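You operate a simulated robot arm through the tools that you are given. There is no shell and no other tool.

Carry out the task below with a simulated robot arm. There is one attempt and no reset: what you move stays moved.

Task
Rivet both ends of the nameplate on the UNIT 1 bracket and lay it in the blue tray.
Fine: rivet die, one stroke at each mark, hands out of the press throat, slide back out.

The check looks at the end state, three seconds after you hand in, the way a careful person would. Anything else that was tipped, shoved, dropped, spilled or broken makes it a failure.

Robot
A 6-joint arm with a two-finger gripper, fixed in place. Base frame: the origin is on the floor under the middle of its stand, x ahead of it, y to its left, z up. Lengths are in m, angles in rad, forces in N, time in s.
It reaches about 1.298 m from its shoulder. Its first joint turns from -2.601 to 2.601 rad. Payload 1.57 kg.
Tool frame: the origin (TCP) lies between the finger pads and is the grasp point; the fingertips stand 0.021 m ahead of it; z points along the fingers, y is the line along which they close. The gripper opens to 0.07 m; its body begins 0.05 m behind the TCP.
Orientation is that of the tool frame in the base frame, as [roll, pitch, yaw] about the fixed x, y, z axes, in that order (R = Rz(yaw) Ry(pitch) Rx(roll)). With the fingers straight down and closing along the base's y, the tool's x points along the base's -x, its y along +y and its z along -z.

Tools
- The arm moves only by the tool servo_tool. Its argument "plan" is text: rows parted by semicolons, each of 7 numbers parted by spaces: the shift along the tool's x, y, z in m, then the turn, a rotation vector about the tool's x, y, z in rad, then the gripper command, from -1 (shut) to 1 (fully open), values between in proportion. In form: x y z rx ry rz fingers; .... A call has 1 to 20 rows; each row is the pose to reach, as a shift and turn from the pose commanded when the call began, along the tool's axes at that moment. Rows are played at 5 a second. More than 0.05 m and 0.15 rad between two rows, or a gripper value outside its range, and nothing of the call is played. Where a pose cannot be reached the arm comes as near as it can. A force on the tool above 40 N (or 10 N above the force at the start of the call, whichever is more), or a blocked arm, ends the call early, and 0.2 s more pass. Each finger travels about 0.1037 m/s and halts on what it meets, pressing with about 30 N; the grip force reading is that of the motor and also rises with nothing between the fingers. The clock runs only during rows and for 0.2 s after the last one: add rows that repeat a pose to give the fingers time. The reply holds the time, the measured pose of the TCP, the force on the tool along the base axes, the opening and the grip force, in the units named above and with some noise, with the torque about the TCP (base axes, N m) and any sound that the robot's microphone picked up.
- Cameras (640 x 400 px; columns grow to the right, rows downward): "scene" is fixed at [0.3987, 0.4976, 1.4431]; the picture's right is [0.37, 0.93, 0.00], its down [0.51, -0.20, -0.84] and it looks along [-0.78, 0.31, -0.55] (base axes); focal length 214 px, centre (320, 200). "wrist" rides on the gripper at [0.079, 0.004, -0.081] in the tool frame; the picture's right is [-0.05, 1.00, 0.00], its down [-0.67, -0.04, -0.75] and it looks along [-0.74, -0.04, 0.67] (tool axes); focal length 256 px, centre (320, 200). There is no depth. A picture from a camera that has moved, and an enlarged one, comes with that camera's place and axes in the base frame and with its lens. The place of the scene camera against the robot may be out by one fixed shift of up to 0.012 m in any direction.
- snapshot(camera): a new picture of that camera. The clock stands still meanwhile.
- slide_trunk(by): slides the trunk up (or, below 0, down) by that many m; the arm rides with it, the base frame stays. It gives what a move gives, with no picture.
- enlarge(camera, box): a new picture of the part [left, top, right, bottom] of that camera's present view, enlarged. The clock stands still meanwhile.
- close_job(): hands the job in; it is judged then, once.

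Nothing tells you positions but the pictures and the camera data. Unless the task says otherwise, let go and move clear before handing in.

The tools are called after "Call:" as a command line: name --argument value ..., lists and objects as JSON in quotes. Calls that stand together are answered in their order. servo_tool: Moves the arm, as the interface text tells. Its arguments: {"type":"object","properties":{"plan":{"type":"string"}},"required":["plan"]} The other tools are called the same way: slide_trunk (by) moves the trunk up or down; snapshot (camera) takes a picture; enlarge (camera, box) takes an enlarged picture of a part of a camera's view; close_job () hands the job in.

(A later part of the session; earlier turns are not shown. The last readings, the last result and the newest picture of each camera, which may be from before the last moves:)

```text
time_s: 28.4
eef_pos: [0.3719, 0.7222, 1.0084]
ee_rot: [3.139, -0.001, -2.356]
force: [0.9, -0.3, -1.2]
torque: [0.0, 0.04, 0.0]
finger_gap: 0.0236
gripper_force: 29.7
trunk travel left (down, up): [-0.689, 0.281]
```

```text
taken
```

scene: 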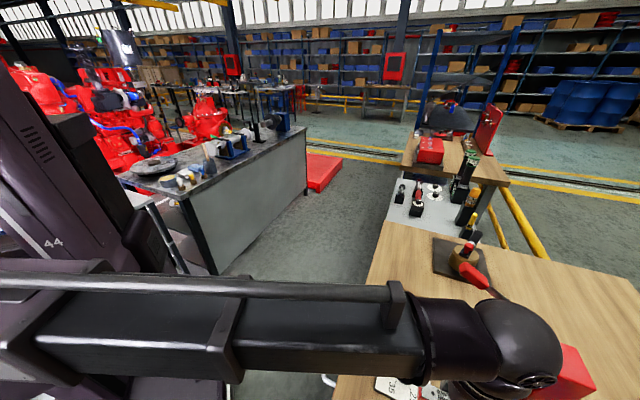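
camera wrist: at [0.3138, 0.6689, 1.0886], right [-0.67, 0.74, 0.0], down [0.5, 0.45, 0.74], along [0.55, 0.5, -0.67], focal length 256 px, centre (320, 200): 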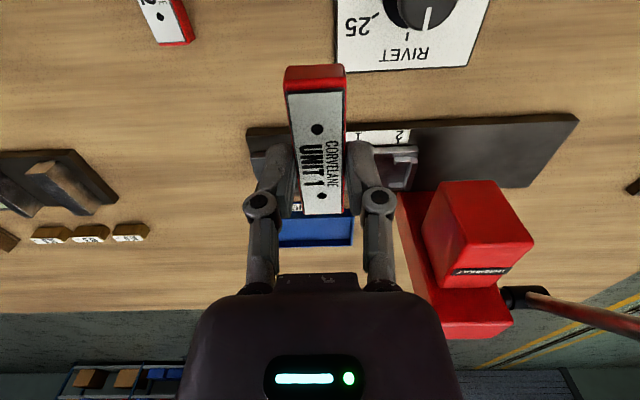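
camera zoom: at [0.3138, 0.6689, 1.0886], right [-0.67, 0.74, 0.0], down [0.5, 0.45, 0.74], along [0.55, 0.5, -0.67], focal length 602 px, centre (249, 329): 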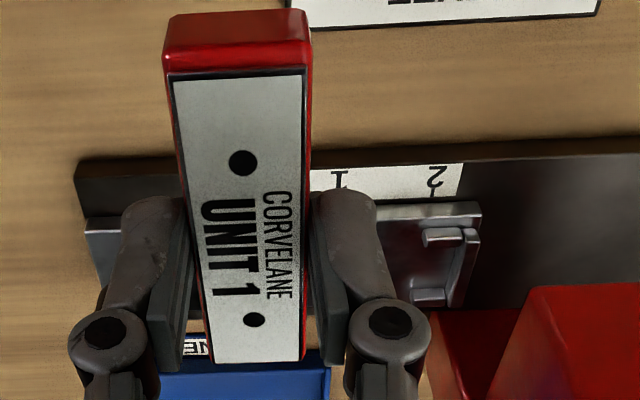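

The held bracket hides the nest from here. I'll shift sideways, away from the press, to see both jaws past the fingers.

Call:
servo_tool --plan "0 -0.045 0 0 0 0 -1; 0 -0.09 0 0 0 0 -1; 0 -0.09 0 0 0 0 -1"

Call:
snapshot --camera "wrist"

Call:
enlarge --camera "wrist" --box '[340, 80, 560, 220]'

Call:
snapshot --camera "scene"

```text
time_s: 29.1
eef_pos: [0.4341, 0.6598, 1.007]
ee_rot: [3.14, -0.002, -2.356]
force: [-0.5, 0.1, -1.5]
torque: [-0.01, -0.01, 0.04]
finger_gap: 0.0234
gripper_force: 29.7
trunk travel left (down, up): [-0.689, 0.281]
```

```text
taken
camera wrist: at [0.3767, 0.6073, 1.0885], right [-0.67, 0.74, 0.0], down [0.5, 0.45, 0.74], along [0.55, 0.5, -0.67], focal length 256 px, centre (320, 200)
```

wrist: 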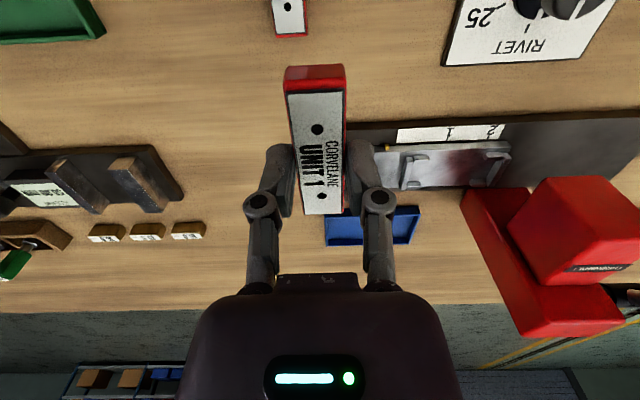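

```text
2.86 times, centred on (450, 150) of wrist
camera zoom: at [0.3767, 0.6073, 1.0885], right [-0.67, 0.74, 0.0], down [0.5, 0.45, 0.74], along [0.55, 0.5, -0.67], focal length 731 px, centre (-51, 343)
```

zoom: 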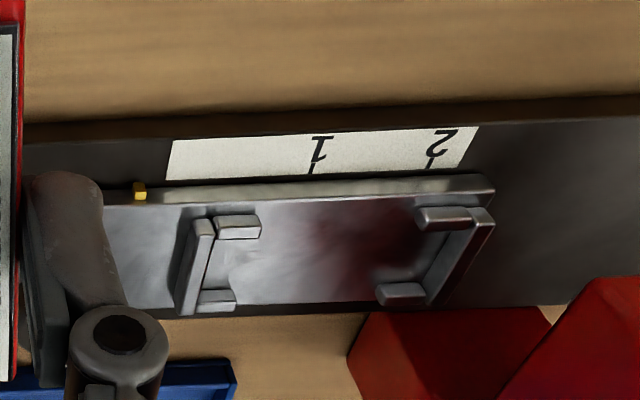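

```text
taken
```

scene: 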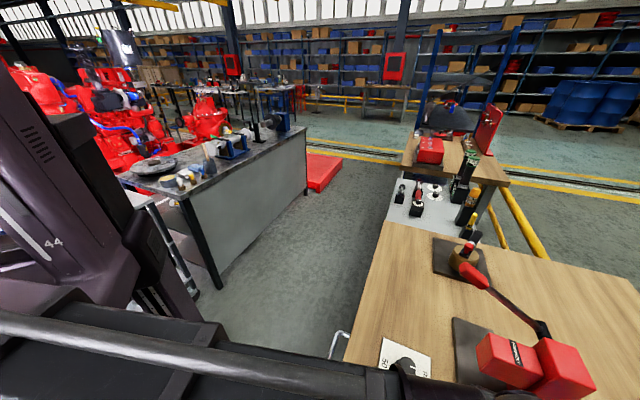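

The nest jaws, brass pointer and marks 1 and 2 are in view now. I'll enlarge further to measure the nest's inner edges.

Call:
enlarge --camera "wrist" --box '[376, 125, 456, 195]'

Call:
enlarge --camera "wrist" --box '[456, 125, 536, 195]'

```text
5.71 times, centred on (416, 160) of wrist
camera zoom: at [0.3767, 0.6073, 1.0885], right [-0.67, 0.74, 0.0], down [0.5, 0.45, 0.74], along [0.55, 0.5, -0.67], focal length 1463 px, centre (-229, 429)
```

zoom: 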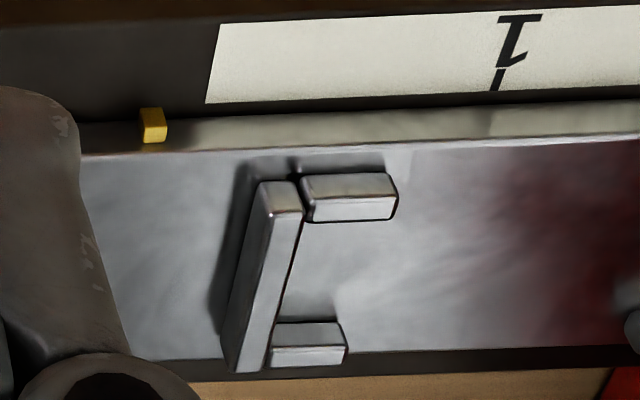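

```text
5.71 times, centred on (496, 160) of wrist
camera zoom: at [0.3767, 0.6073, 1.0885], right [-0.67, 0.74, 0.0], down [0.5, 0.45, 0.74], along [0.55, 0.5, -0.67], focal length 1463 px, centre (-686, 429)
```

zoom: 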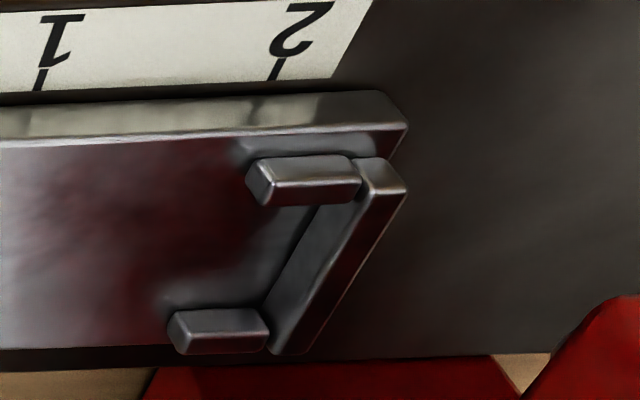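

The nest floor is near z 0.881, with inner bounds about l 0.249–0.338 and f 0.871–0.902. The bracket sits centred in the grip. Before placing it, I'll check the press head's edge for clearance.

Call:
enlarge --camera "wrist" --box '[440, 150, 640, 350]'

Call:
enlarge --camera "scene" --box '[430, 230, 630, 400]'

```text
2.00 times, centred on (540, 250) of wrist
camera zoom: at [0.3767, 0.6073, 1.0885], right [-0.67, 0.74, 0.0], down [0.5, 0.45, 0.74], along [0.55, 0.5, -0.67], focal length 512 px, centre (-120, 100)
```

zoom: 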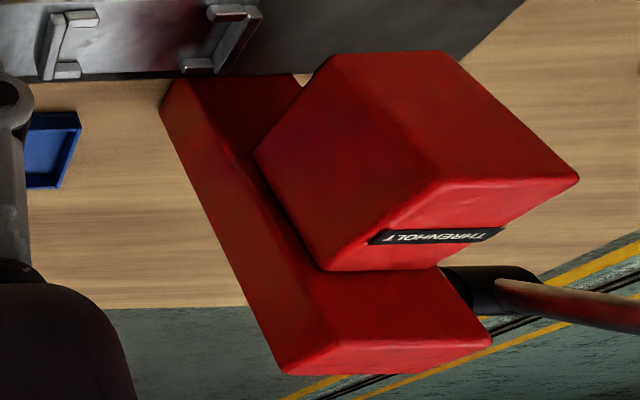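

```text
2.35 times, centred on (530, 315) of scene
camera zoom: at [0.3987, 0.4976, 1.4431], right [0.37, 0.93, 0.0], down [0.51, -0.2, -0.84], along [-0.78, 0.31, -0.55], focal length 505 px, centre (-174, -71)
```

zoom: 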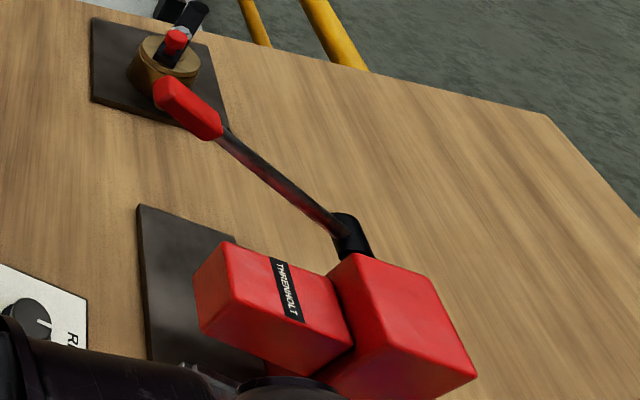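

The press head spans about l 0.345–0.384 with its top near 0.99, which is clear of the nest. I'll raise a little, then turn the tool 90° so the bracket lies along the rail with the camera on the side away from the press.

Call:
slide_trunk --by 0.03

Call:
servo_tool --plan "0 0 0 0 0 -0.131 -1; 0 0 0 0 0 -0.262 -1; 0 0 0 0 0 -0.393 -1; 0 0 0 0 0 -0.524 -1; 0 0 0 0 0 -0.655 -1; 0 0 0 0 0 -0.785 -1; 0 0 0 0 0 -0.916 -1; 0 0 0 0 0 -1.047 -1; 0 0 0 0 0 -1.178 -1; 0 0 0 0 0 -1.309 -1; 0 0 0 0 0 -1.44 -1; 0 0 0 0 0 -1.571 -1; 0 0 0 0 0 -1.571 -1"

Call:
snapshot --camera "wrist"

```text
time_s: 29.9
eef_pos: [0.4343, 0.6607, 1.0383]
ee_rot: [3.141, -0.002, -2.357]
force: [0.1, 0.6, -0.9]
torque: [0.0, -0.01, -0.02]
finger_gap: 0.0233
gripper_force: 30.1
trunk travel left (down, up): [-0.719, 0.251]
```

```text
time_s: 32.7
eef_pos: [0.435, 0.6599, 1.0378]
ee_rot: [3.14, 0.0, -0.783]
force: [0.0, 0.4, -1.1]
torque: [-0.01, -0.01, 0.01]
finger_gap: 0.0236
gripper_force: 30.4
trunk travel left (down, up): [-0.719, 0.251]
```

```text
taken
camera wrist: at [0.4889, 0.6016, 1.1184], right [-0.74, -0.67, 0.0], down [-0.45, 0.5, 0.75], along [-0.5, 0.55, -0.67], focal length 256 px, centre (320, 200)
```

wrist: 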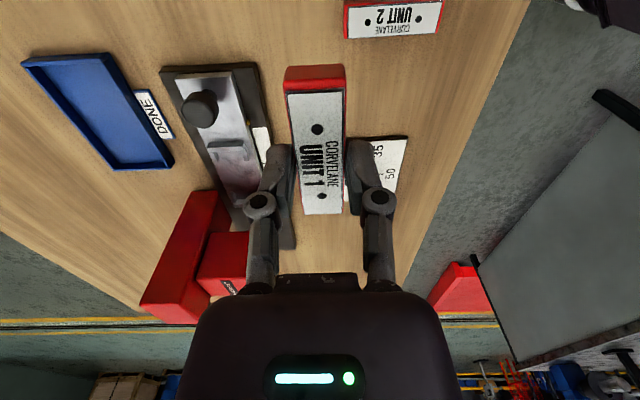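

The bracket is now turned along the rail. I'll move it over the nest, above the height of the press head.

Call:
servo_tool --plan "-0.027 -0.0225 0 0 0 0 -1; -0.053 -0.045 0 0 0 0 -1; -0.08 -0.0675 0 0 0 0 -1; -0.106 -0.09 0 0 0 0 -1; -0.1328 -0.1124 0 0 0 -0.002 -1; -0.1328 -0.1124 0 0 0 -0.002 -1"

Call:
snapshot --camera "wrist"

Call:
snapshot --camera "scene"

Call:
enlarge --camera "wrist" --box '[220, 0, 420, 220]'

```text
time_s: 34.1
eef_pos: [0.4211, 0.8323, 1.0372]
ee_rot: [3.139, 0.0, -0.784]
force: [-0.1, -0.4, -1.7]
torque: [-0.01, 0.01, 0.01]
finger_gap: 0.0235
gripper_force: 29.8
trunk travel left (down, up): [-0.719, 0.251]
```

```text
taken
camera wrist: at [0.4745, 0.7739, 1.1185], right [-0.74, -0.67, 0.0], down [-0.45, 0.5, 0.75], along [-0.5, 0.55, -0.67], focal length 256 px, centre (320, 200)
```

wrist: 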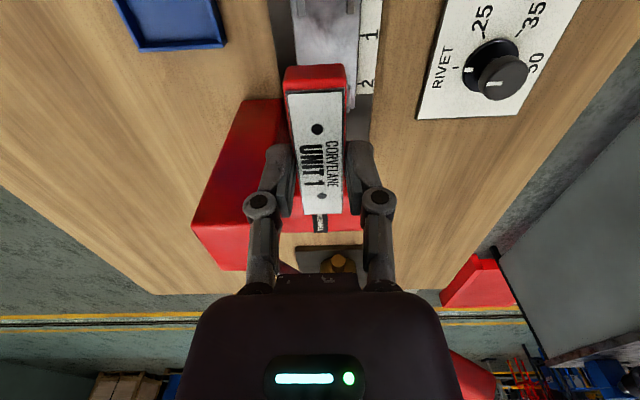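

```text
taken
```

scene: 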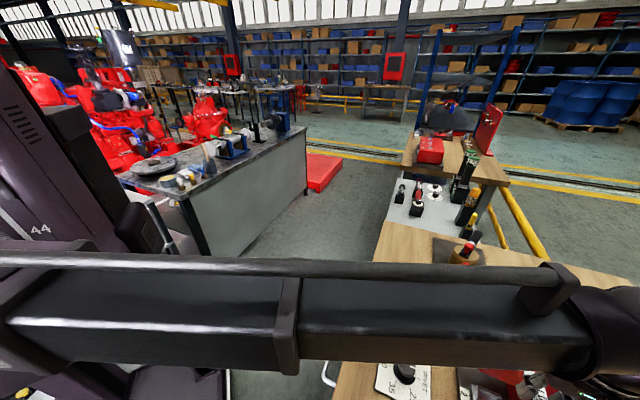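

```text
1.82 times, centred on (320, 110) of wrist
camera zoom: at [0.4745, 0.7739, 1.1185], right [-0.74, -0.67, 0.0], down [-0.45, 0.5, 0.75], along [-0.5, 0.55, -0.67], focal length 465 px, centre (320, 364)
```

zoom: 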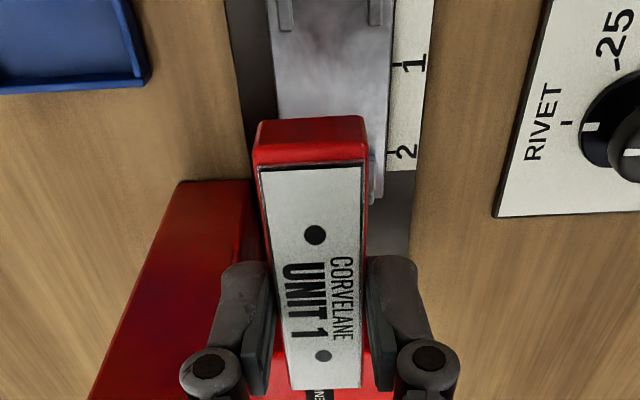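

Using this side view, the nest centre is better put at f ≈ 0.881 with its floor near 0.886, and the marks agree in both views. I'll shift 5 mm toward the robot and lower part way.

Call:
servo_tool --plan "0 0.0053 0 0 0 0 -1; 0 0.0053 0 0 0 0 -1"

Call:
slide_trunk --by -0.09

Call:
snapshot --camera "wrist"

Call:
enlarge --camera "wrist" --box '[220, 20, 420, 220]'

```text
time_s: 34.7
eef_pos: [0.4176, 0.8301, 1.0375]
ee_rot: [3.14, 0.003, -0.783]
force: [0.8, -0.2, -1.4]
torque: [-0.01, -0.01, -0.01]
finger_gap: 0.0234
gripper_force: 30.2
trunk travel left (down, up): [-0.719, 0.251]
```

```text
time_s: 36.0
eef_pos: [0.4171, 0.8293, 0.9465]
ee_rot: [3.139, 0.004, -0.783]
force: [-0.9, -0.1, -1.5]
torque: [0.01, 0.0, -0.01]
finger_gap: 0.0236
gripper_force: 30.5
trunk travel left (down, up): [-0.629, 0.341]
```

```text
taken
camera wrist: at [0.4717, 0.7701, 1.0285], right [-0.74, -0.67, 0.0], down [-0.45, 0.5, 0.75], along [-0.5, 0.55, -0.67], focal length 256 px, centre (320, 200)
```

wrist: 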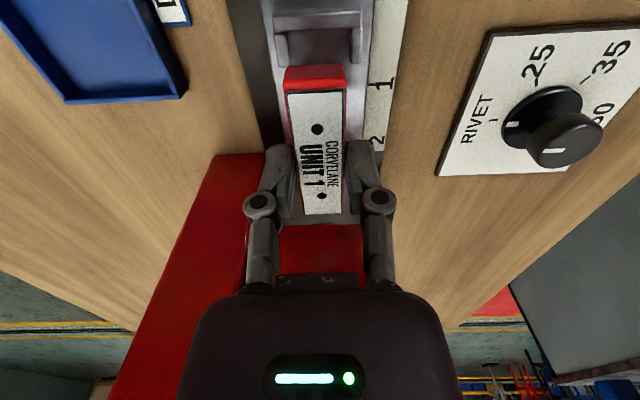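

```text
2.00 times, centred on (320, 120) of wrist
camera zoom: at [0.4717, 0.7701, 1.0285], right [-0.74, -0.67, 0.0], down [-0.45, 0.5, 0.75], along [-0.5, 0.55, -0.67], focal length 512 px, centre (320, 360)
```

zoom: 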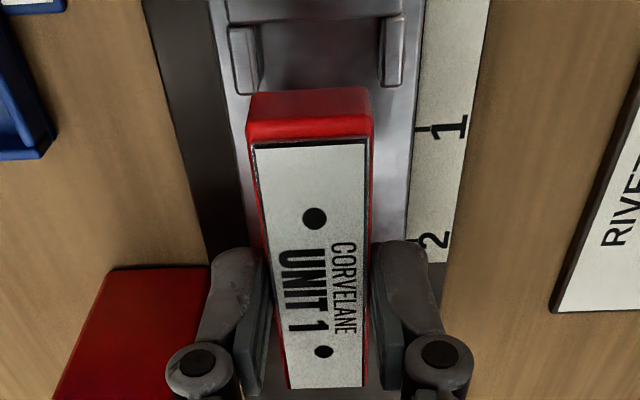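

The bracket is lined up between the jaw arms, centred within 1 mm. I'll lower gently in small steps, watching the force.

Call:
slide_trunk --by -0.027

Call:
snapshot --camera "wrist"

Call:
enlarge --camera "wrist" --box '[220, 20, 420, 220]'

```text
time_s: 36.7
eef_pos: [0.4183, 0.8291, 0.9197]
ee_rot: [3.141, 0.001, -0.782]
force: [-0.5, -0.2, -1.1]
torque: [0.0, -0.08, 0.0]
finger_gap: 0.0231
gripper_force: 29.9
trunk travel left (down, up): [-0.602, 0.368]
```

```text
taken
camera wrist: at [0.4717, 0.7701, 1.0014], right [-0.74, -0.67, 0.0], down [-0.45, 0.5, 0.75], along [-0.5, 0.55, -0.67], focal length 256 px, centre (320, 200)
```

wrist: 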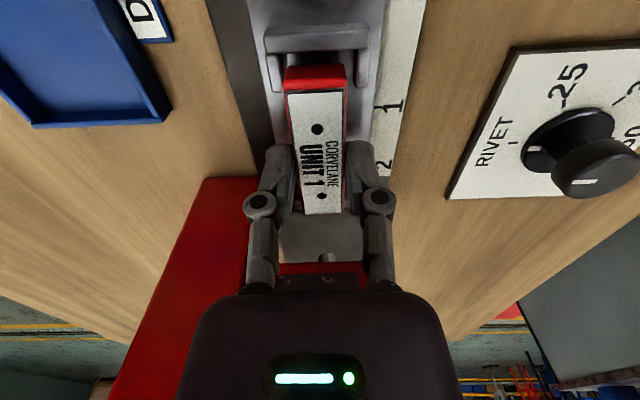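

```text
2.00 times, centred on (320, 120) of wrist
camera zoom: at [0.4717, 0.7701, 1.0014], right [-0.74, -0.67, 0.0], down [-0.45, 0.5, 0.75], along [-0.5, 0.55, -0.67], focal length 512 px, centre (320, 360)
```

zoom: 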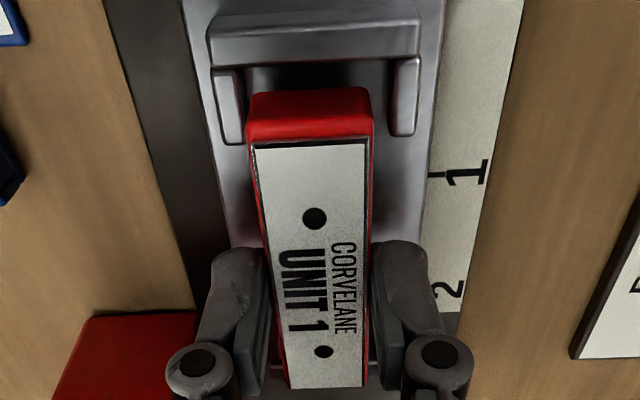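

There is clearance on both sides of the bracket. I'll keep lowering a few millimetres at a time until it touches.

Call:
slide_trunk --by -0.004

Call:
slide_trunk --by -0.002

```text
time_s: 37.2
eef_pos: [0.4177, 0.8294, 0.9168]
ee_rot: [3.141, 0.002, -0.784]
force: [-0.7, 0.2, -1.4]
torque: [0.03, -0.01, -0.01]
finger_gap: 0.024
gripper_force: 29.9
trunk travel left (down, up): [-0.598, 0.372]
```

```text
time_s: 37.7
eef_pos: [0.4172, 0.8301, 0.9143]
ee_rot: [3.139, 0.003, -0.784]
force: [0.8, 0.0, -1.7]
torque: [-0.01, 0.01, 0.01]
finger_gap: 0.0233
gripper_force: 30.2
trunk travel left (down, up): [-0.596, 0.374]
```

Call:
slide_trunk --by -0.002

Call:
slide_trunk --by -0.002

```text
time_s: 38.2
eef_pos: [0.4174, 0.8302, 0.913]
ee_rot: [3.141, 0.003, -0.783]
force: [2.0, 3.9, 11.2]
torque: [-0.25, -0.37, 0.12]
finger_gap: 0.0236
gripper_force: 29.6
trunk travel left (down, up): [-0.594, 0.376]
```

```text
time_s: 38.8
eef_pos: [0.4174, 0.8286, 0.913]
ee_rot: [-3.14, 0.002, -0.784]
force: [4.3, 9.5, 26.9]
torque: [0.23, -0.1, -0.01]
finger_gap: 0.0238
gripper_force: 29.5
trunk travel left (down, up): [-0.592, 0.378]
```

It touched down at TCP z 0.913, as predicted. I'll back off the excess force and look before letting go.

Call:
slide_trunk --by 0.003

Call:
enlarge --camera "wrist" --box '[220, 20, 420, 220]'

```text
time_s: 39.3
eef_pos: [0.4177, 0.8279, 0.9135]
ee_rot: [3.14, 0.0, -0.783]
force: [0.4, 0.4, -1.5]
torque: [0.0, -0.01, -0.01]
finger_gap: 0.0233
gripper_force: 29.7
trunk travel left (down, up): [-0.595, 0.375]
```

```text
2.00 times, centred on (320, 120) of wrist
camera zoom: at [0.4714, 0.7697, 0.9941], right [-0.74, -0.67, 0.0], down [-0.45, 0.5, 0.75], along [-0.5, 0.55, -0.67], focal length 512 px, centre (320, 360)
```

zoom: 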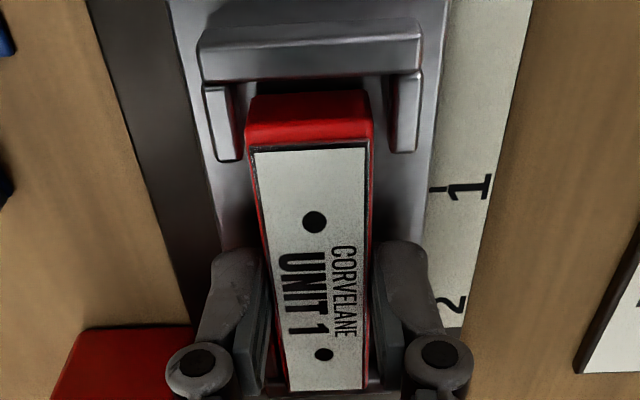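

The bracket is seated between the jaw arms. I'll open the fingers and lift clear.

Call:
servo_tool --plan "0 0 0 0 0 0 -0.25; 0 0 0 0 0 0 -0.1; 0 0 0 0 0 0 0.1; 0 0 0 0 0 0 0.3; 0 0 0 0 0 0 0.3"

Call:
slide_trunk --by 0.11

Call:
snapshot --camera "wrist"

Call:
enlarge --camera "wrist" --box '[220, 0, 420, 150]'

```text
time_s: 40.5
eef_pos: [0.4172, 0.8297, 0.9143]
ee_rot: [3.139, 0.002, -0.784]
force: [-0.7, 0.0, 0.0]
torque: [0.0, 0.0, -0.04]
finger_gap: 0.0456
gripper_force: 0.1
trunk travel left (down, up): [-0.595, 0.375]
```

```text
time_s: 41.9
eef_pos: [0.4179, 0.8292, 1.0243]
ee_rot: [3.14, 0.0, -0.784]
force: [-0.2, -0.4, -0.3]
torque: [0.0, 0.05, 0.01]
finger_gap: 0.0456
gripper_force: 0.0
trunk travel left (down, up): [-0.705, 0.265]
```

```text
taken
camera wrist: at [0.4717, 0.7703, 1.1043], right [-0.74, -0.67, 0.0], down [-0.45, 0.5, 0.75], along [-0.5, 0.55, -0.67], focal length 256 px, centre (320, 200)
```

wrist: 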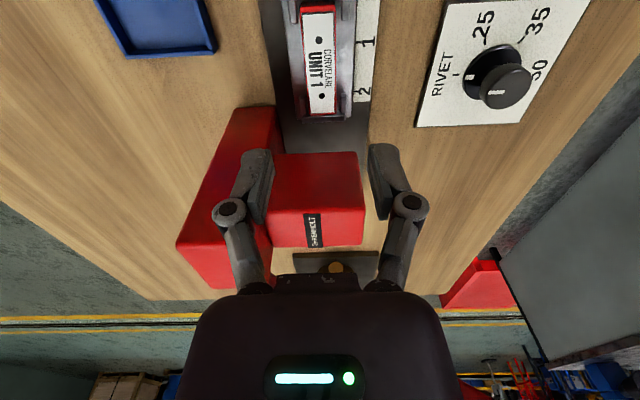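

```text
2.67 times, centred on (320, 75) of wrist
camera zoom: at [0.4717, 0.7703, 1.1043], right [-0.74, -0.67, 0.0], down [-0.45, 0.5, 0.75], along [-0.5, 0.55, -0.67], focal length 683 px, centre (320, 533)
```

zoom: 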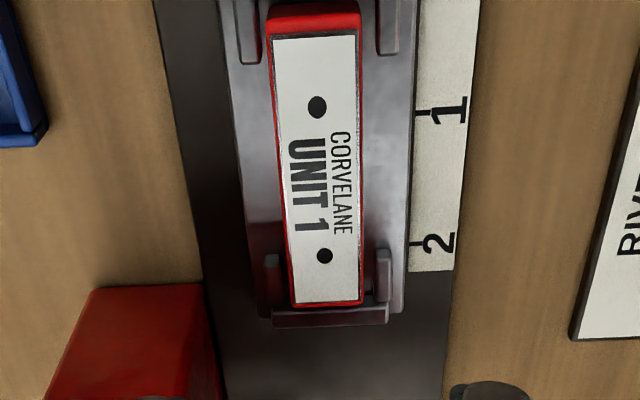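

The bracket lies square in the nest with holes at l ≈ 0.269 and 0.309. The head's centre, near l 0.370, matches where the holes should land at marks 1 and 2. Next I'll look at the slide's handle knob from its end.

Call:
servo_tool --plan "0.045 0 0 0 0 0 0.3; 0.09 0 0 0 0 0 0.3; 0.135 0 0 0 0 0 0.3; 0.175 0 0 0 0 0 0.3; 0.175 0 0 0 0 0 0.3"

Call:
snapshot --camera "wrist"

Call:
enlarge --camera "wrist" --box '[240, 60, 440, 220]'

Call:
snapshot --camera "scene"

```text
time_s: 43.1
eef_pos: [0.5411, 0.7057, 1.0234]
ee_rot: [3.139, 0.001, -0.781]
force: [-0.3, 1.0, 0.3]
torque: [0.02, 0.01, 0.01]
finger_gap: 0.0455
gripper_force: 0.0
trunk travel left (down, up): [-0.705, 0.265]
```

```text
taken
camera wrist: at [0.5965, 0.6466, 1.1044], right [-0.74, -0.67, 0.0], down [-0.45, 0.5, 0.75], along [-0.5, 0.55, -0.67], focal length 256 px, centre (320, 200)
```

wrist: 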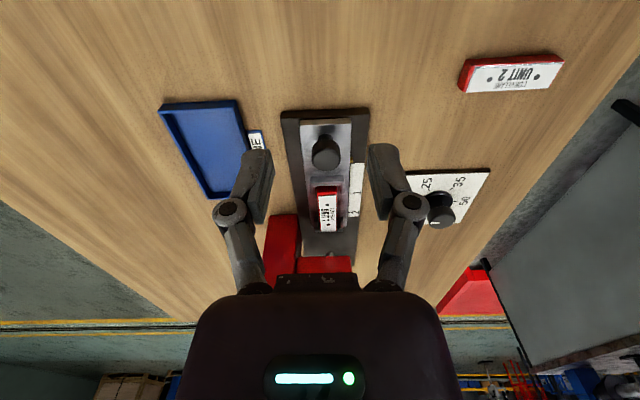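

```text
2.50 times, centred on (340, 140) of wrist
camera zoom: at [0.5965, 0.6466, 1.1044], right [-0.74, -0.67, 0.0], down [-0.45, 0.5, 0.75], along [-0.5, 0.55, -0.67], focal length 640 px, centre (270, 350)
```

zoom: 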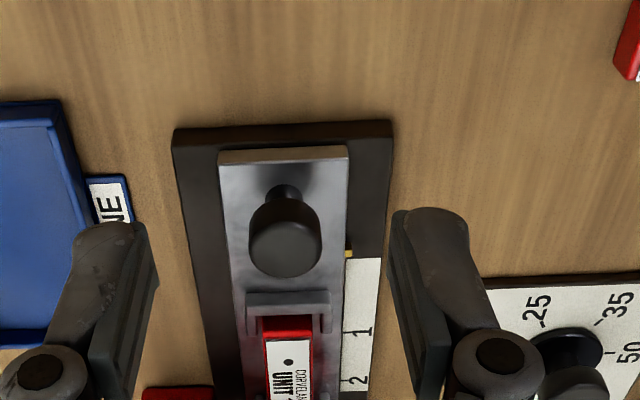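

```text
taken
```

scene: 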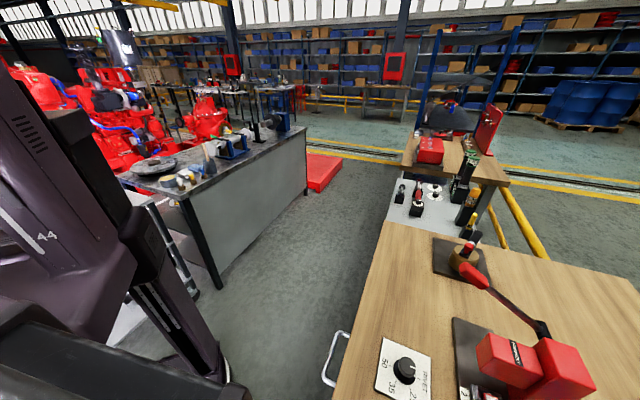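

The handle is a vertical knob, about 27 mm across with its top near 0.918, centred near l 0.187, f 0.8805. I'll go over it, lower and grip it.

Call:
servo_tool --plan "-0.035 0 0 0 0 0.003 0.3; -0.0706 0.001 0 0 0 0.003 0.3; -0.0706 0.001 0 0 0 0.003 0.3"

Call:
slide_trunk --by -0.06

Call:
snapshot --camera "wrist"

Call:
enlarge --camera "wrist" --box '[240, 60, 440, 220]'

```text
time_s: 43.9
eef_pos: [0.4904, 0.7546, 1.0229]
ee_rot: [3.14, 0.003, -0.786]
force: [-0.2, -0.2, -0.1]
torque: [0.0, 0.01, -0.01]
finger_gap: 0.0456
gripper_force: 0.0
trunk travel left (down, up): [-0.705, 0.265]
```

```text
time_s: 44.9
eef_pos: [0.4911, 0.7542, 0.9634]
ee_rot: [3.139, 0.002, -0.785]
force: [-0.6, 0.0, 0.2]
torque: [0.01, 0.05, 0.01]
finger_gap: 0.0454
gripper_force: 0.0
trunk travel left (down, up): [-0.645, 0.325]
```

```text
taken
camera wrist: at [0.545, 0.6957, 1.0446], right [-0.74, -0.67, 0.0], down [-0.44, 0.5, 0.75], along [-0.5, 0.55, -0.67], focal length 256 px, centre (320, 200)
```

wrist: 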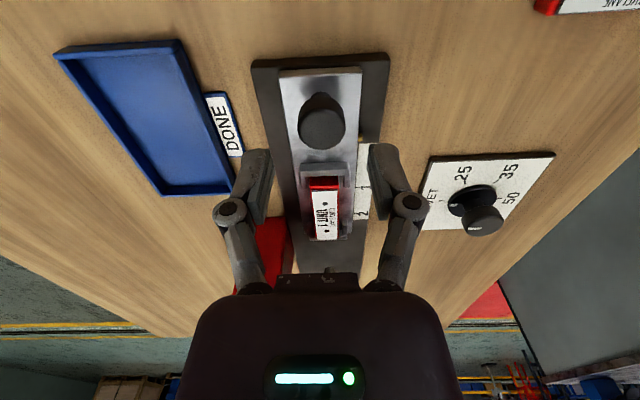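

```text
2.50 times, centred on (340, 140) of wrist
camera zoom: at [0.545, 0.6957, 1.0446], right [-0.74, -0.67, 0.0], down [-0.44, 0.5, 0.75], along [-0.5, 0.55, -0.67], focal length 640 px, centre (270, 350)
```

zoom: 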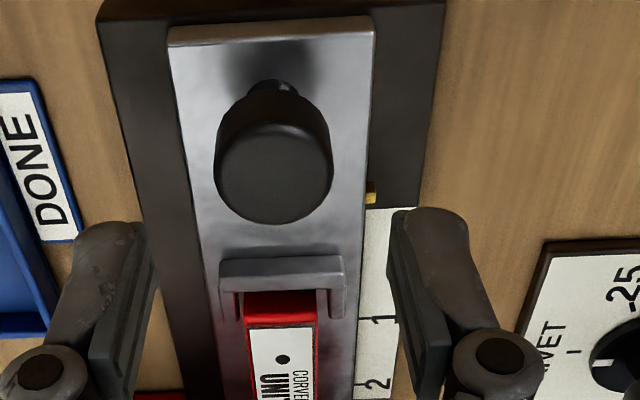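

The knob is centred at about l 0.190, so I'll move 4 mm along the rail and lower to grip it.

Call:
servo_tool --plan "-0.004 0 0 0 0 0 0.3; -0.004 0 0 0 0 0 0.3"

Call:
slide_trunk --by -0.048

Call:
servo_tool --plan "0 0 0 0 0 0 0.1; 0 0 0 0 0 0 -0.1; 0 0 0 0 0 0 -0.3; 0 0 0 0 0 0 -0.6; 0 0 0 0 0 0 -1; 0 0 0 0 0 0 -1"

Call:
snapshot --camera "wrist"

Call:
enlarge --camera "wrist" --box '[240, 100, 440, 260]'

```text
time_s: 45.5
eef_pos: [0.4889, 0.7579, 0.9639]
ee_rot: [3.139, 0.001, -0.786]
force: [0.6, 0.8, 0.7]
torque: [-0.01, 0.01, -0.01]
finger_gap: 0.0455
gripper_force: 0.1
trunk travel left (down, up): [-0.645, 0.325]
```

```text
time_s: 46.4
eef_pos: [0.4898, 0.7573, 0.9163]
ee_rot: [3.139, 0.002, -0.787]
force: [0.1, 0.9, 0.4]
torque: [-0.01, 0.0, -0.04]
finger_gap: 0.0456
gripper_force: 0.0
trunk travel left (down, up): [-0.597, 0.373]
```

```text
time_s: 47.8
eef_pos: [0.4881, 0.7579, 0.9164]
ee_rot: [3.14, 0.0, -0.785]
force: [-6.6, -7.1, -4.9]
torque: [-0.09, 0.14, -0.01]
finger_gap: 0.0269
gripper_force: 32.1
trunk travel left (down, up): [-0.597, 0.373]
```

```text
taken
camera wrist: at [0.542, 0.6979, 0.9967], right [-0.74, -0.67, 0.0], down [-0.44, 0.5, 0.75], along [-0.5, 0.55, -0.67], focal length 256 px, centre (320, 200)
```

wrist: 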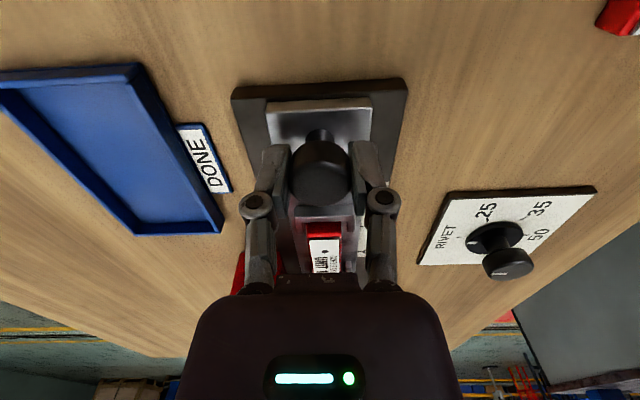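

```text
2.50 times, centred on (340, 180) of wrist
camera zoom: at [0.542, 0.6979, 0.9967], right [-0.74, -0.67, 0.0], down [-0.44, 0.5, 0.75], along [-0.5, 0.55, -0.67], focal length 640 px, centre (270, 250)
```

zoom: 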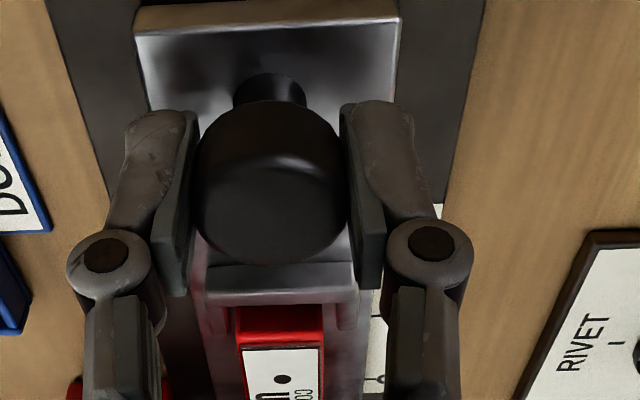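

The knob is gripped. I'll push the slide along the rail toward mark 1, stopping slightly short to check the pointer.

Call:
servo_tool --plan "-0.01 0 0 0 0 0 -1; -0.02 0 0 0 0 0 -1; -0.03 0 0 0 0 0 -1; -0.04 0 0 0 0 0 -1; -0.05 0 0 0 0 0 -1; -0.058 0 0 0 0 0 -1; -0.058 0 0 0 0 0 -1"

Call:
snapshot --camera "wrist"

Call:
enlarge --camera "wrist" --box '[300, 130, 460, 260]'

Call:
snapshot --camera "scene"

```text
time_s: 49.4
eef_pos: [0.4456, 0.7995, 0.9164]
ee_rot: [3.141, 0.001, -0.784]
force: [-9.1, -2.5, -3.6]
torque: [-0.38, -0.12, -0.08]
finger_gap: 0.0269
gripper_force: 32.0
trunk travel left (down, up): [-0.597, 0.373]
```

```text
taken
camera wrist: at [0.5001, 0.7396, 0.9967], right [-0.74, -0.67, 0.0], down [-0.45, 0.5, 0.75], along [-0.5, 0.55, -0.67], focal length 256 px, centre (320, 200)
```

wrist: 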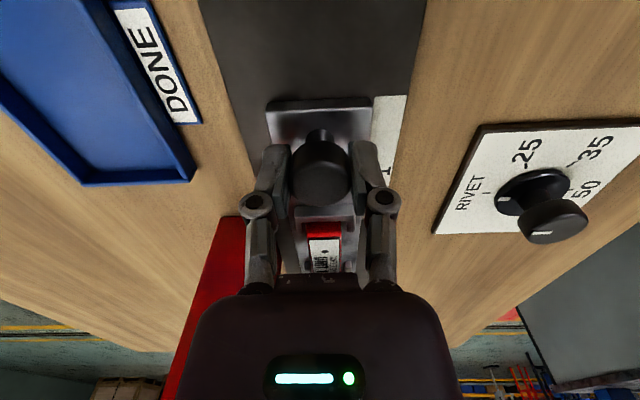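

```text
3.08 times, centred on (380, 195) of wrist
camera zoom: at [0.5001, 0.7396, 0.9967], right [-0.74, -0.67, 0.0], down [-0.45, 0.5, 0.75], along [-0.5, 0.55, -0.67], focal length 788 px, centre (135, 215)
```

zoom: 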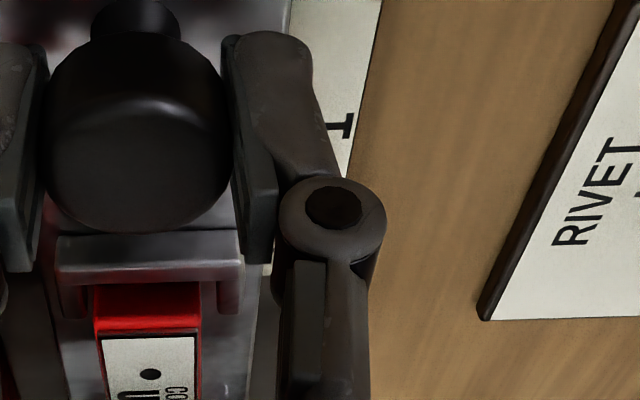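

```text
taken
```

scene: 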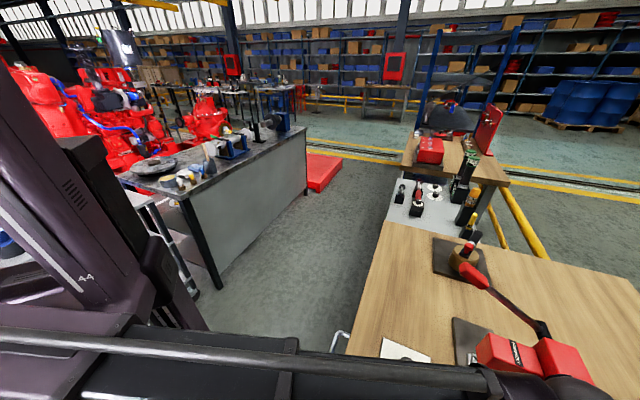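

The slide moved 60 mm, which is about mark 1 by my measurements, but the finger hides the pointer. I'll let go, lift and check.

Call:
servo_tool --plan "0 0 0 0 0 0 -0.3; 0 0 0 0 0 0 0; 0 0 0 0 0 0 0.3; 0 0 0 0 0 0 0.3"

Call:
slide_trunk --by 0.08

Call:
snapshot --camera "wrist"

Call:
enlarge --camera "wrist" --box '[280, 40, 440, 170]'

```text
time_s: 50.4
eef_pos: [0.4473, 0.7976, 0.9163]
ee_rot: [3.139, 0.001, -0.786]
force: [-0.5, 0.0, -0.6]
torque: [0.04, 0.03, -0.03]
finger_gap: 0.0454
gripper_force: 0.0
trunk travel left (down, up): [-0.597, 0.373]
```

```text
time_s: 51.6
eef_pos: [0.4463, 0.7978, 0.9956]
ee_rot: [3.14, 0.001, -0.786]
force: [0.1, 0.2, -0.8]
torque: [0.01, 0.02, -0.03]
finger_gap: 0.0454
gripper_force: 0.1
trunk travel left (down, up): [-0.677, 0.293]
```

```text
taken
camera wrist: at [0.5009, 0.7391, 1.0763], right [-0.74, -0.67, 0.0], down [-0.44, 0.5, 0.75], along [-0.5, 0.55, -0.67], focal length 256 px, centre (320, 200)
```

wrist: 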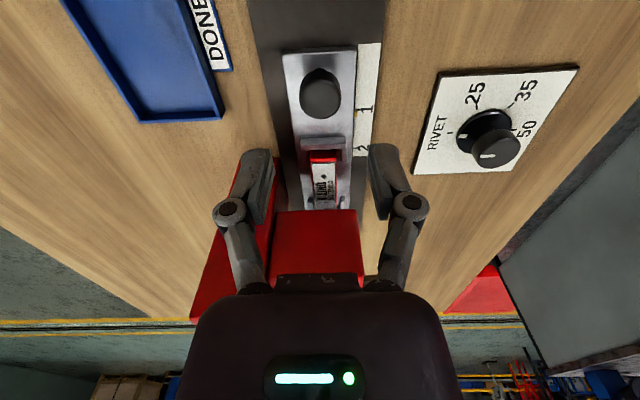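

```text
3.08 times, centred on (360, 105) of wrist
camera zoom: at [0.5009, 0.7391, 1.0763], right [-0.74, -0.67, 0.0], down [-0.44, 0.5, 0.75], along [-0.5, 0.55, -0.67], focal length 788 px, centre (197, 492)
```

zoom: 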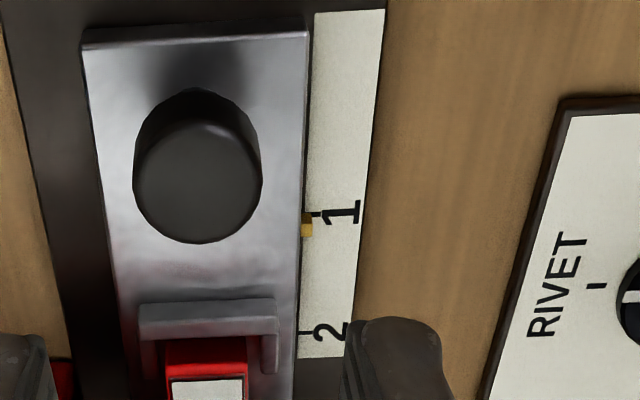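

The pointer looks to be within about 1 mm of mark 1. I'll confirm from straight in front, turning the tool to face the bench and backing off.

Call:
servo_tool --plan "-0.003 0.01 0 0 0 0.131 0.3; -0.005 0.02 0 0 0 0.262 0.3; -0.008 0.03 0 0 0 0.393 0.3; -0.01 0.04 0 0 0 0.524 0.3; -0.013 0.05 0 0 0 0.655 0.3; -0.016 0.06 0 0 0 0.785 0.3; -0.018 0.07 0 0 0 0.916 0.3; -0.021 0.08 0 0 0 1.047 0.3; -0.024 0.09 0 0 0 1.178 0; -0.026 0.1 0 0 0 1.309 -0.4; -0.029 0.11 0 0 0 1.44 -0.8; -0.0315 0.12 0 0 0 1.571 -1; -0.0315 0.12 0 0 0 1.571 -1"

Call:
snapshot --camera "wrist"

Call:
enlarge --camera "wrist" --box '[220, 60, 460, 220]'

Call:
enlarge --camera "wrist" --box '[270, 100, 370, 170]'

```text
time_s: 54.4
eef_pos: [0.3386, 0.736, 0.995]
ee_rot: [3.139, -0.002, -2.36]
force: [0.1, -0.4, -0.2]
torque: [-0.02, 0.0, -0.03]
finger_gap: 0.0
gripper_force: 28.2
trunk travel left (down, up): [-0.677, 0.293]
```

```text
taken
camera wrist: at [0.2808, 0.6827, 1.0766], right [-0.67, 0.75, 0.0], down [0.5, 0.44, 0.74], along [0.55, 0.5, -0.67], focal length 256 px, centre (320, 200)
```

wrist: 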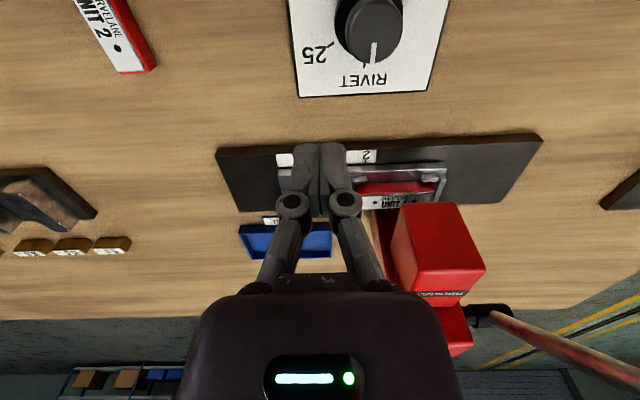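

```text
2.50 times, centred on (340, 140) of wrist
camera zoom: at [0.2808, 0.6827, 1.0766], right [-0.67, 0.75, 0.0], down [0.5, 0.44, 0.74], along [0.55, 0.5, -0.67], focal length 640 px, centre (270, 350)
```

zoom: 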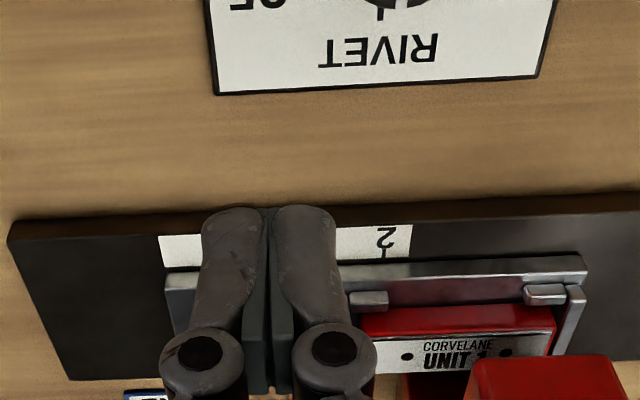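

```text
5.71 times, centred on (320, 135) of wrist
camera zoom: at [0.2808, 0.6827, 1.0766], right [-0.67, 0.75, 0.0], down [0.5, 0.44, 0.74], along [0.55, 0.5, -0.67], focal length 1463 px, centre (320, 571)
```

zoom: 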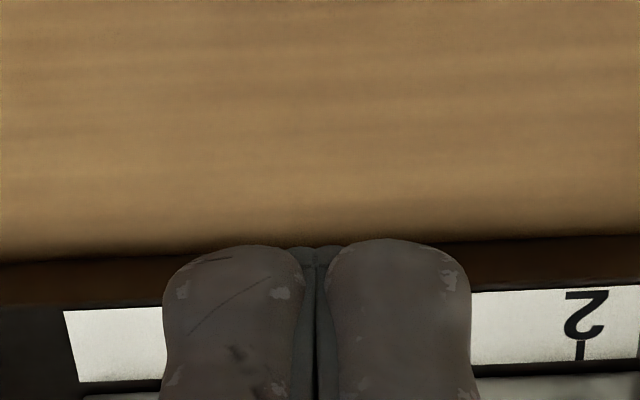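

The closed fingers cover mark 1. I'll step sideways to see past them.

Call:
servo_tool --plan "0 -0.04 0 0 0 0 -1; 0 -0.04 0 0 0 0 -1"

Call:
enlarge --camera "wrist" --box '[300, 100, 420, 190]'

```text
time_s: 55.0
eef_pos: [0.3674, 0.7093, 0.9952]
ee_rot: [3.14, -0.002, -2.356]
force: [0.2, 0.0, 0.0]
torque: [0.03, 0.0, 0.01]
finger_gap: 0.0
gripper_force: 28.3
trunk travel left (down, up): [-0.677, 0.293]
```

```text
4.44 times, centred on (360, 145) of wrist
camera zoom: at [0.3094, 0.6556, 1.0767], right [-0.67, 0.74, 0.0], down [0.5, 0.45, 0.74], along [0.55, 0.5, -0.67], focal length 1138 px, centre (142, 444)
```

zoom: 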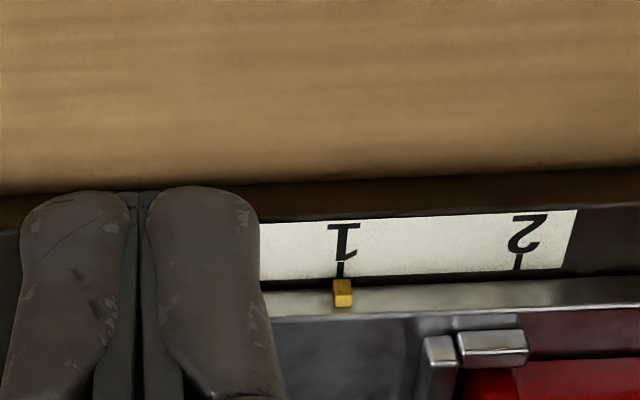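

The brass pointer is on the mark 1 tick within half a millimetre, and the hand is clear. Next is the lever: I'll raise well above the handle and approach with closed fingers, refining its position on the way.

Call:
slide_trunk --by 0.18

Call:
servo_tool --plan "0.02 0.04 0 0 0 0 -1; 0.04 0.08 0 0 0 0 -1; 0.06 0.1 0 0 0 0 -1; 0.06 0.1 0 0 0 0 -1"

Call:
snapshot --camera "wrist"

Call:
enlarge --camera "wrist" --box '[320, 60, 560, 260]'

Call:
snapshot --camera "scene"

```text
time_s: 57.0
eef_pos: [0.3674, 0.7091, 1.1751]
ee_rot: [3.139, -0.002, -2.355]
force: [0.7, 0.7, -0.3]
torque: [0.02, -0.03, 0.01]
finger_gap: 0.0
gripper_force: 28.9
trunk travel left (down, up): [-0.857, 0.113]
```

```text
time_s: 58.0
eef_pos: [0.2546, 0.736, 1.1755]
ee_rot: [3.138, -0.003, -2.358]
force: [-0.4, 0.5, -0.6]
torque: [0.0, 0.0, 0.0]
finger_gap: 0.0
gripper_force: 28.9
trunk travel left (down, up): [-0.857, 0.113]
```

```text
taken
camera wrist: at [0.1967, 0.683, 1.2565], right [-0.67, 0.74, 0.0], down [0.5, 0.45, 0.74], along [0.55, 0.5, -0.67], focal length 256 px, centre (320, 200)
```

wrist: 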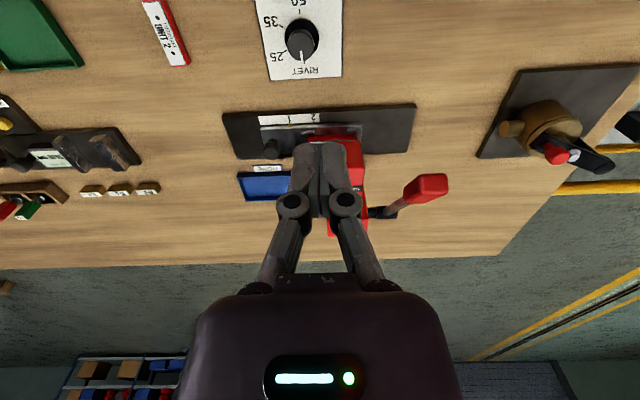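

```text
2.00 times, centred on (440, 160) of wrist
camera zoom: at [0.1967, 0.683, 1.2565], right [-0.67, 0.74, 0.0], down [0.5, 0.45, 0.74], along [0.55, 0.5, -0.67], focal length 512 px, centre (80, 280)
```

zoom: 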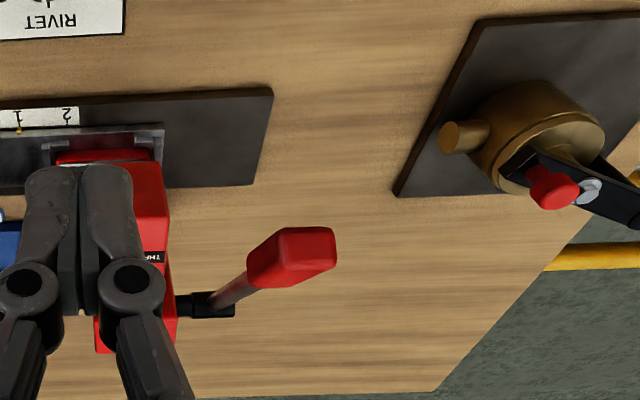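

```text
taken
```

scene: 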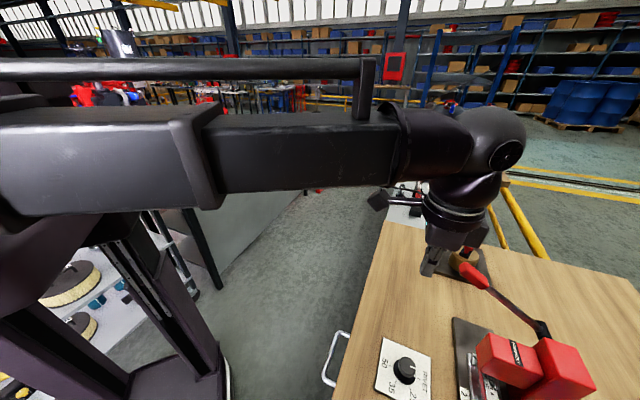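

The lever handle's centre triangulates to f 0.801, l 0.433, z 1.088, with the arm about 32° above horizontal. I'll position closed fingertips directly above it.

Call:
servo_tool --plan "-0.033 0.031 0 0 0 0 -1; -0.066 0.062 0 0 0 0 -1; -0.0996 0.0929 0 0 0 0 -1; -0.0996 0.0929 0 0 0 0 -1"

Call:
snapshot --camera "wrist"

Call:
enlarge --camera "wrist" --box '[240, 60, 420, 260]'

Call:
enlarge --camera "scene" --box '[400, 180, 600, 400]'

```text
time_s: 59.0
eef_pos: [0.2549, 0.872, 1.1757]
ee_rot: [3.14, 0.001, -2.355]
force: [-0.1, -0.4, 0.9]
torque: [0.01, -0.03, 0.0]
finger_gap: 0.0
gripper_force: 28.9
trunk travel left (down, up): [-0.857, 0.113]
```

```text
taken
camera wrist: at [0.1972, 0.8192, 1.2573], right [-0.67, 0.74, 0.0], down [0.5, 0.45, 0.74], along [0.55, 0.5, -0.67], focal length 256 px, centre (320, 200)
```

wrist: 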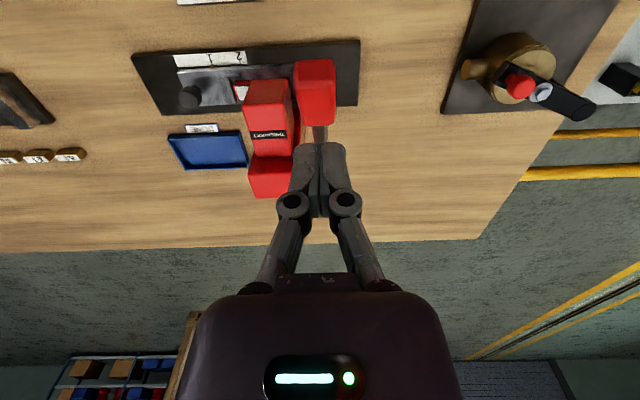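

```text
2.00 times, centred on (330, 160) of wrist
camera zoom: at [0.1972, 0.8192, 1.2573], right [-0.67, 0.74, 0.0], down [0.5, 0.45, 0.74], along [0.55, 0.5, -0.67], focal length 512 px, centre (300, 280)
```

zoom: 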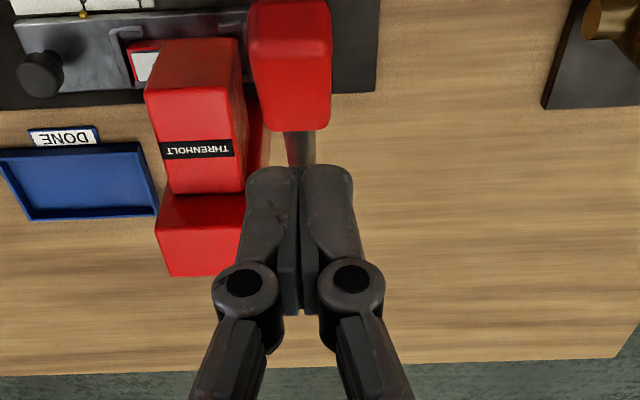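

```text
1.82 times, centred on (500, 290) of scene
camera zoom: at [0.3987, 0.4976, 1.4431], right [0.37, 0.93, 0.0], down [0.51, -0.2, -0.84], along [-0.78, 0.31, -0.55], focal length 390 px, centre (-7, 36)
```

zoom: 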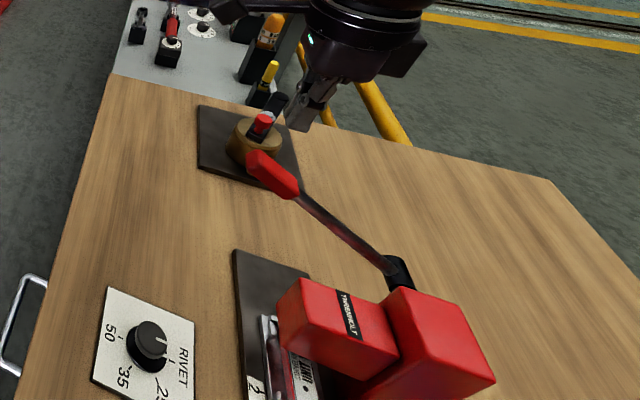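

The fingertips are over the handle at f 0.797, l 0.436, and nothing is in the throat. I'll lower onto the handle and watch the force.

Call:
slide_trunk --by -0.04

Call:
slide_trunk --by -0.015

```text
time_s: 59.8
eef_pos: [0.255, 0.8727, 1.1359]
ee_rot: [3.139, -0.002, -2.359]
force: [0.3, 0.4, 0.0]
torque: [-0.01, -0.03, 0.02]
finger_gap: 0.0
gripper_force: 28.9
trunk travel left (down, up): [-0.817, 0.153]
```

```text
time_s: 60.4
eef_pos: [0.2566, 0.8717, 1.1196]
ee_rot: [3.141, -0.002, -2.357]
force: [1.3, 0.6, 1.4]
torque: [0.01, -0.01, -0.03]
finger_gap: 0.0
gripper_force: 28.9
trunk travel left (down, up): [-0.802, 0.168]
```

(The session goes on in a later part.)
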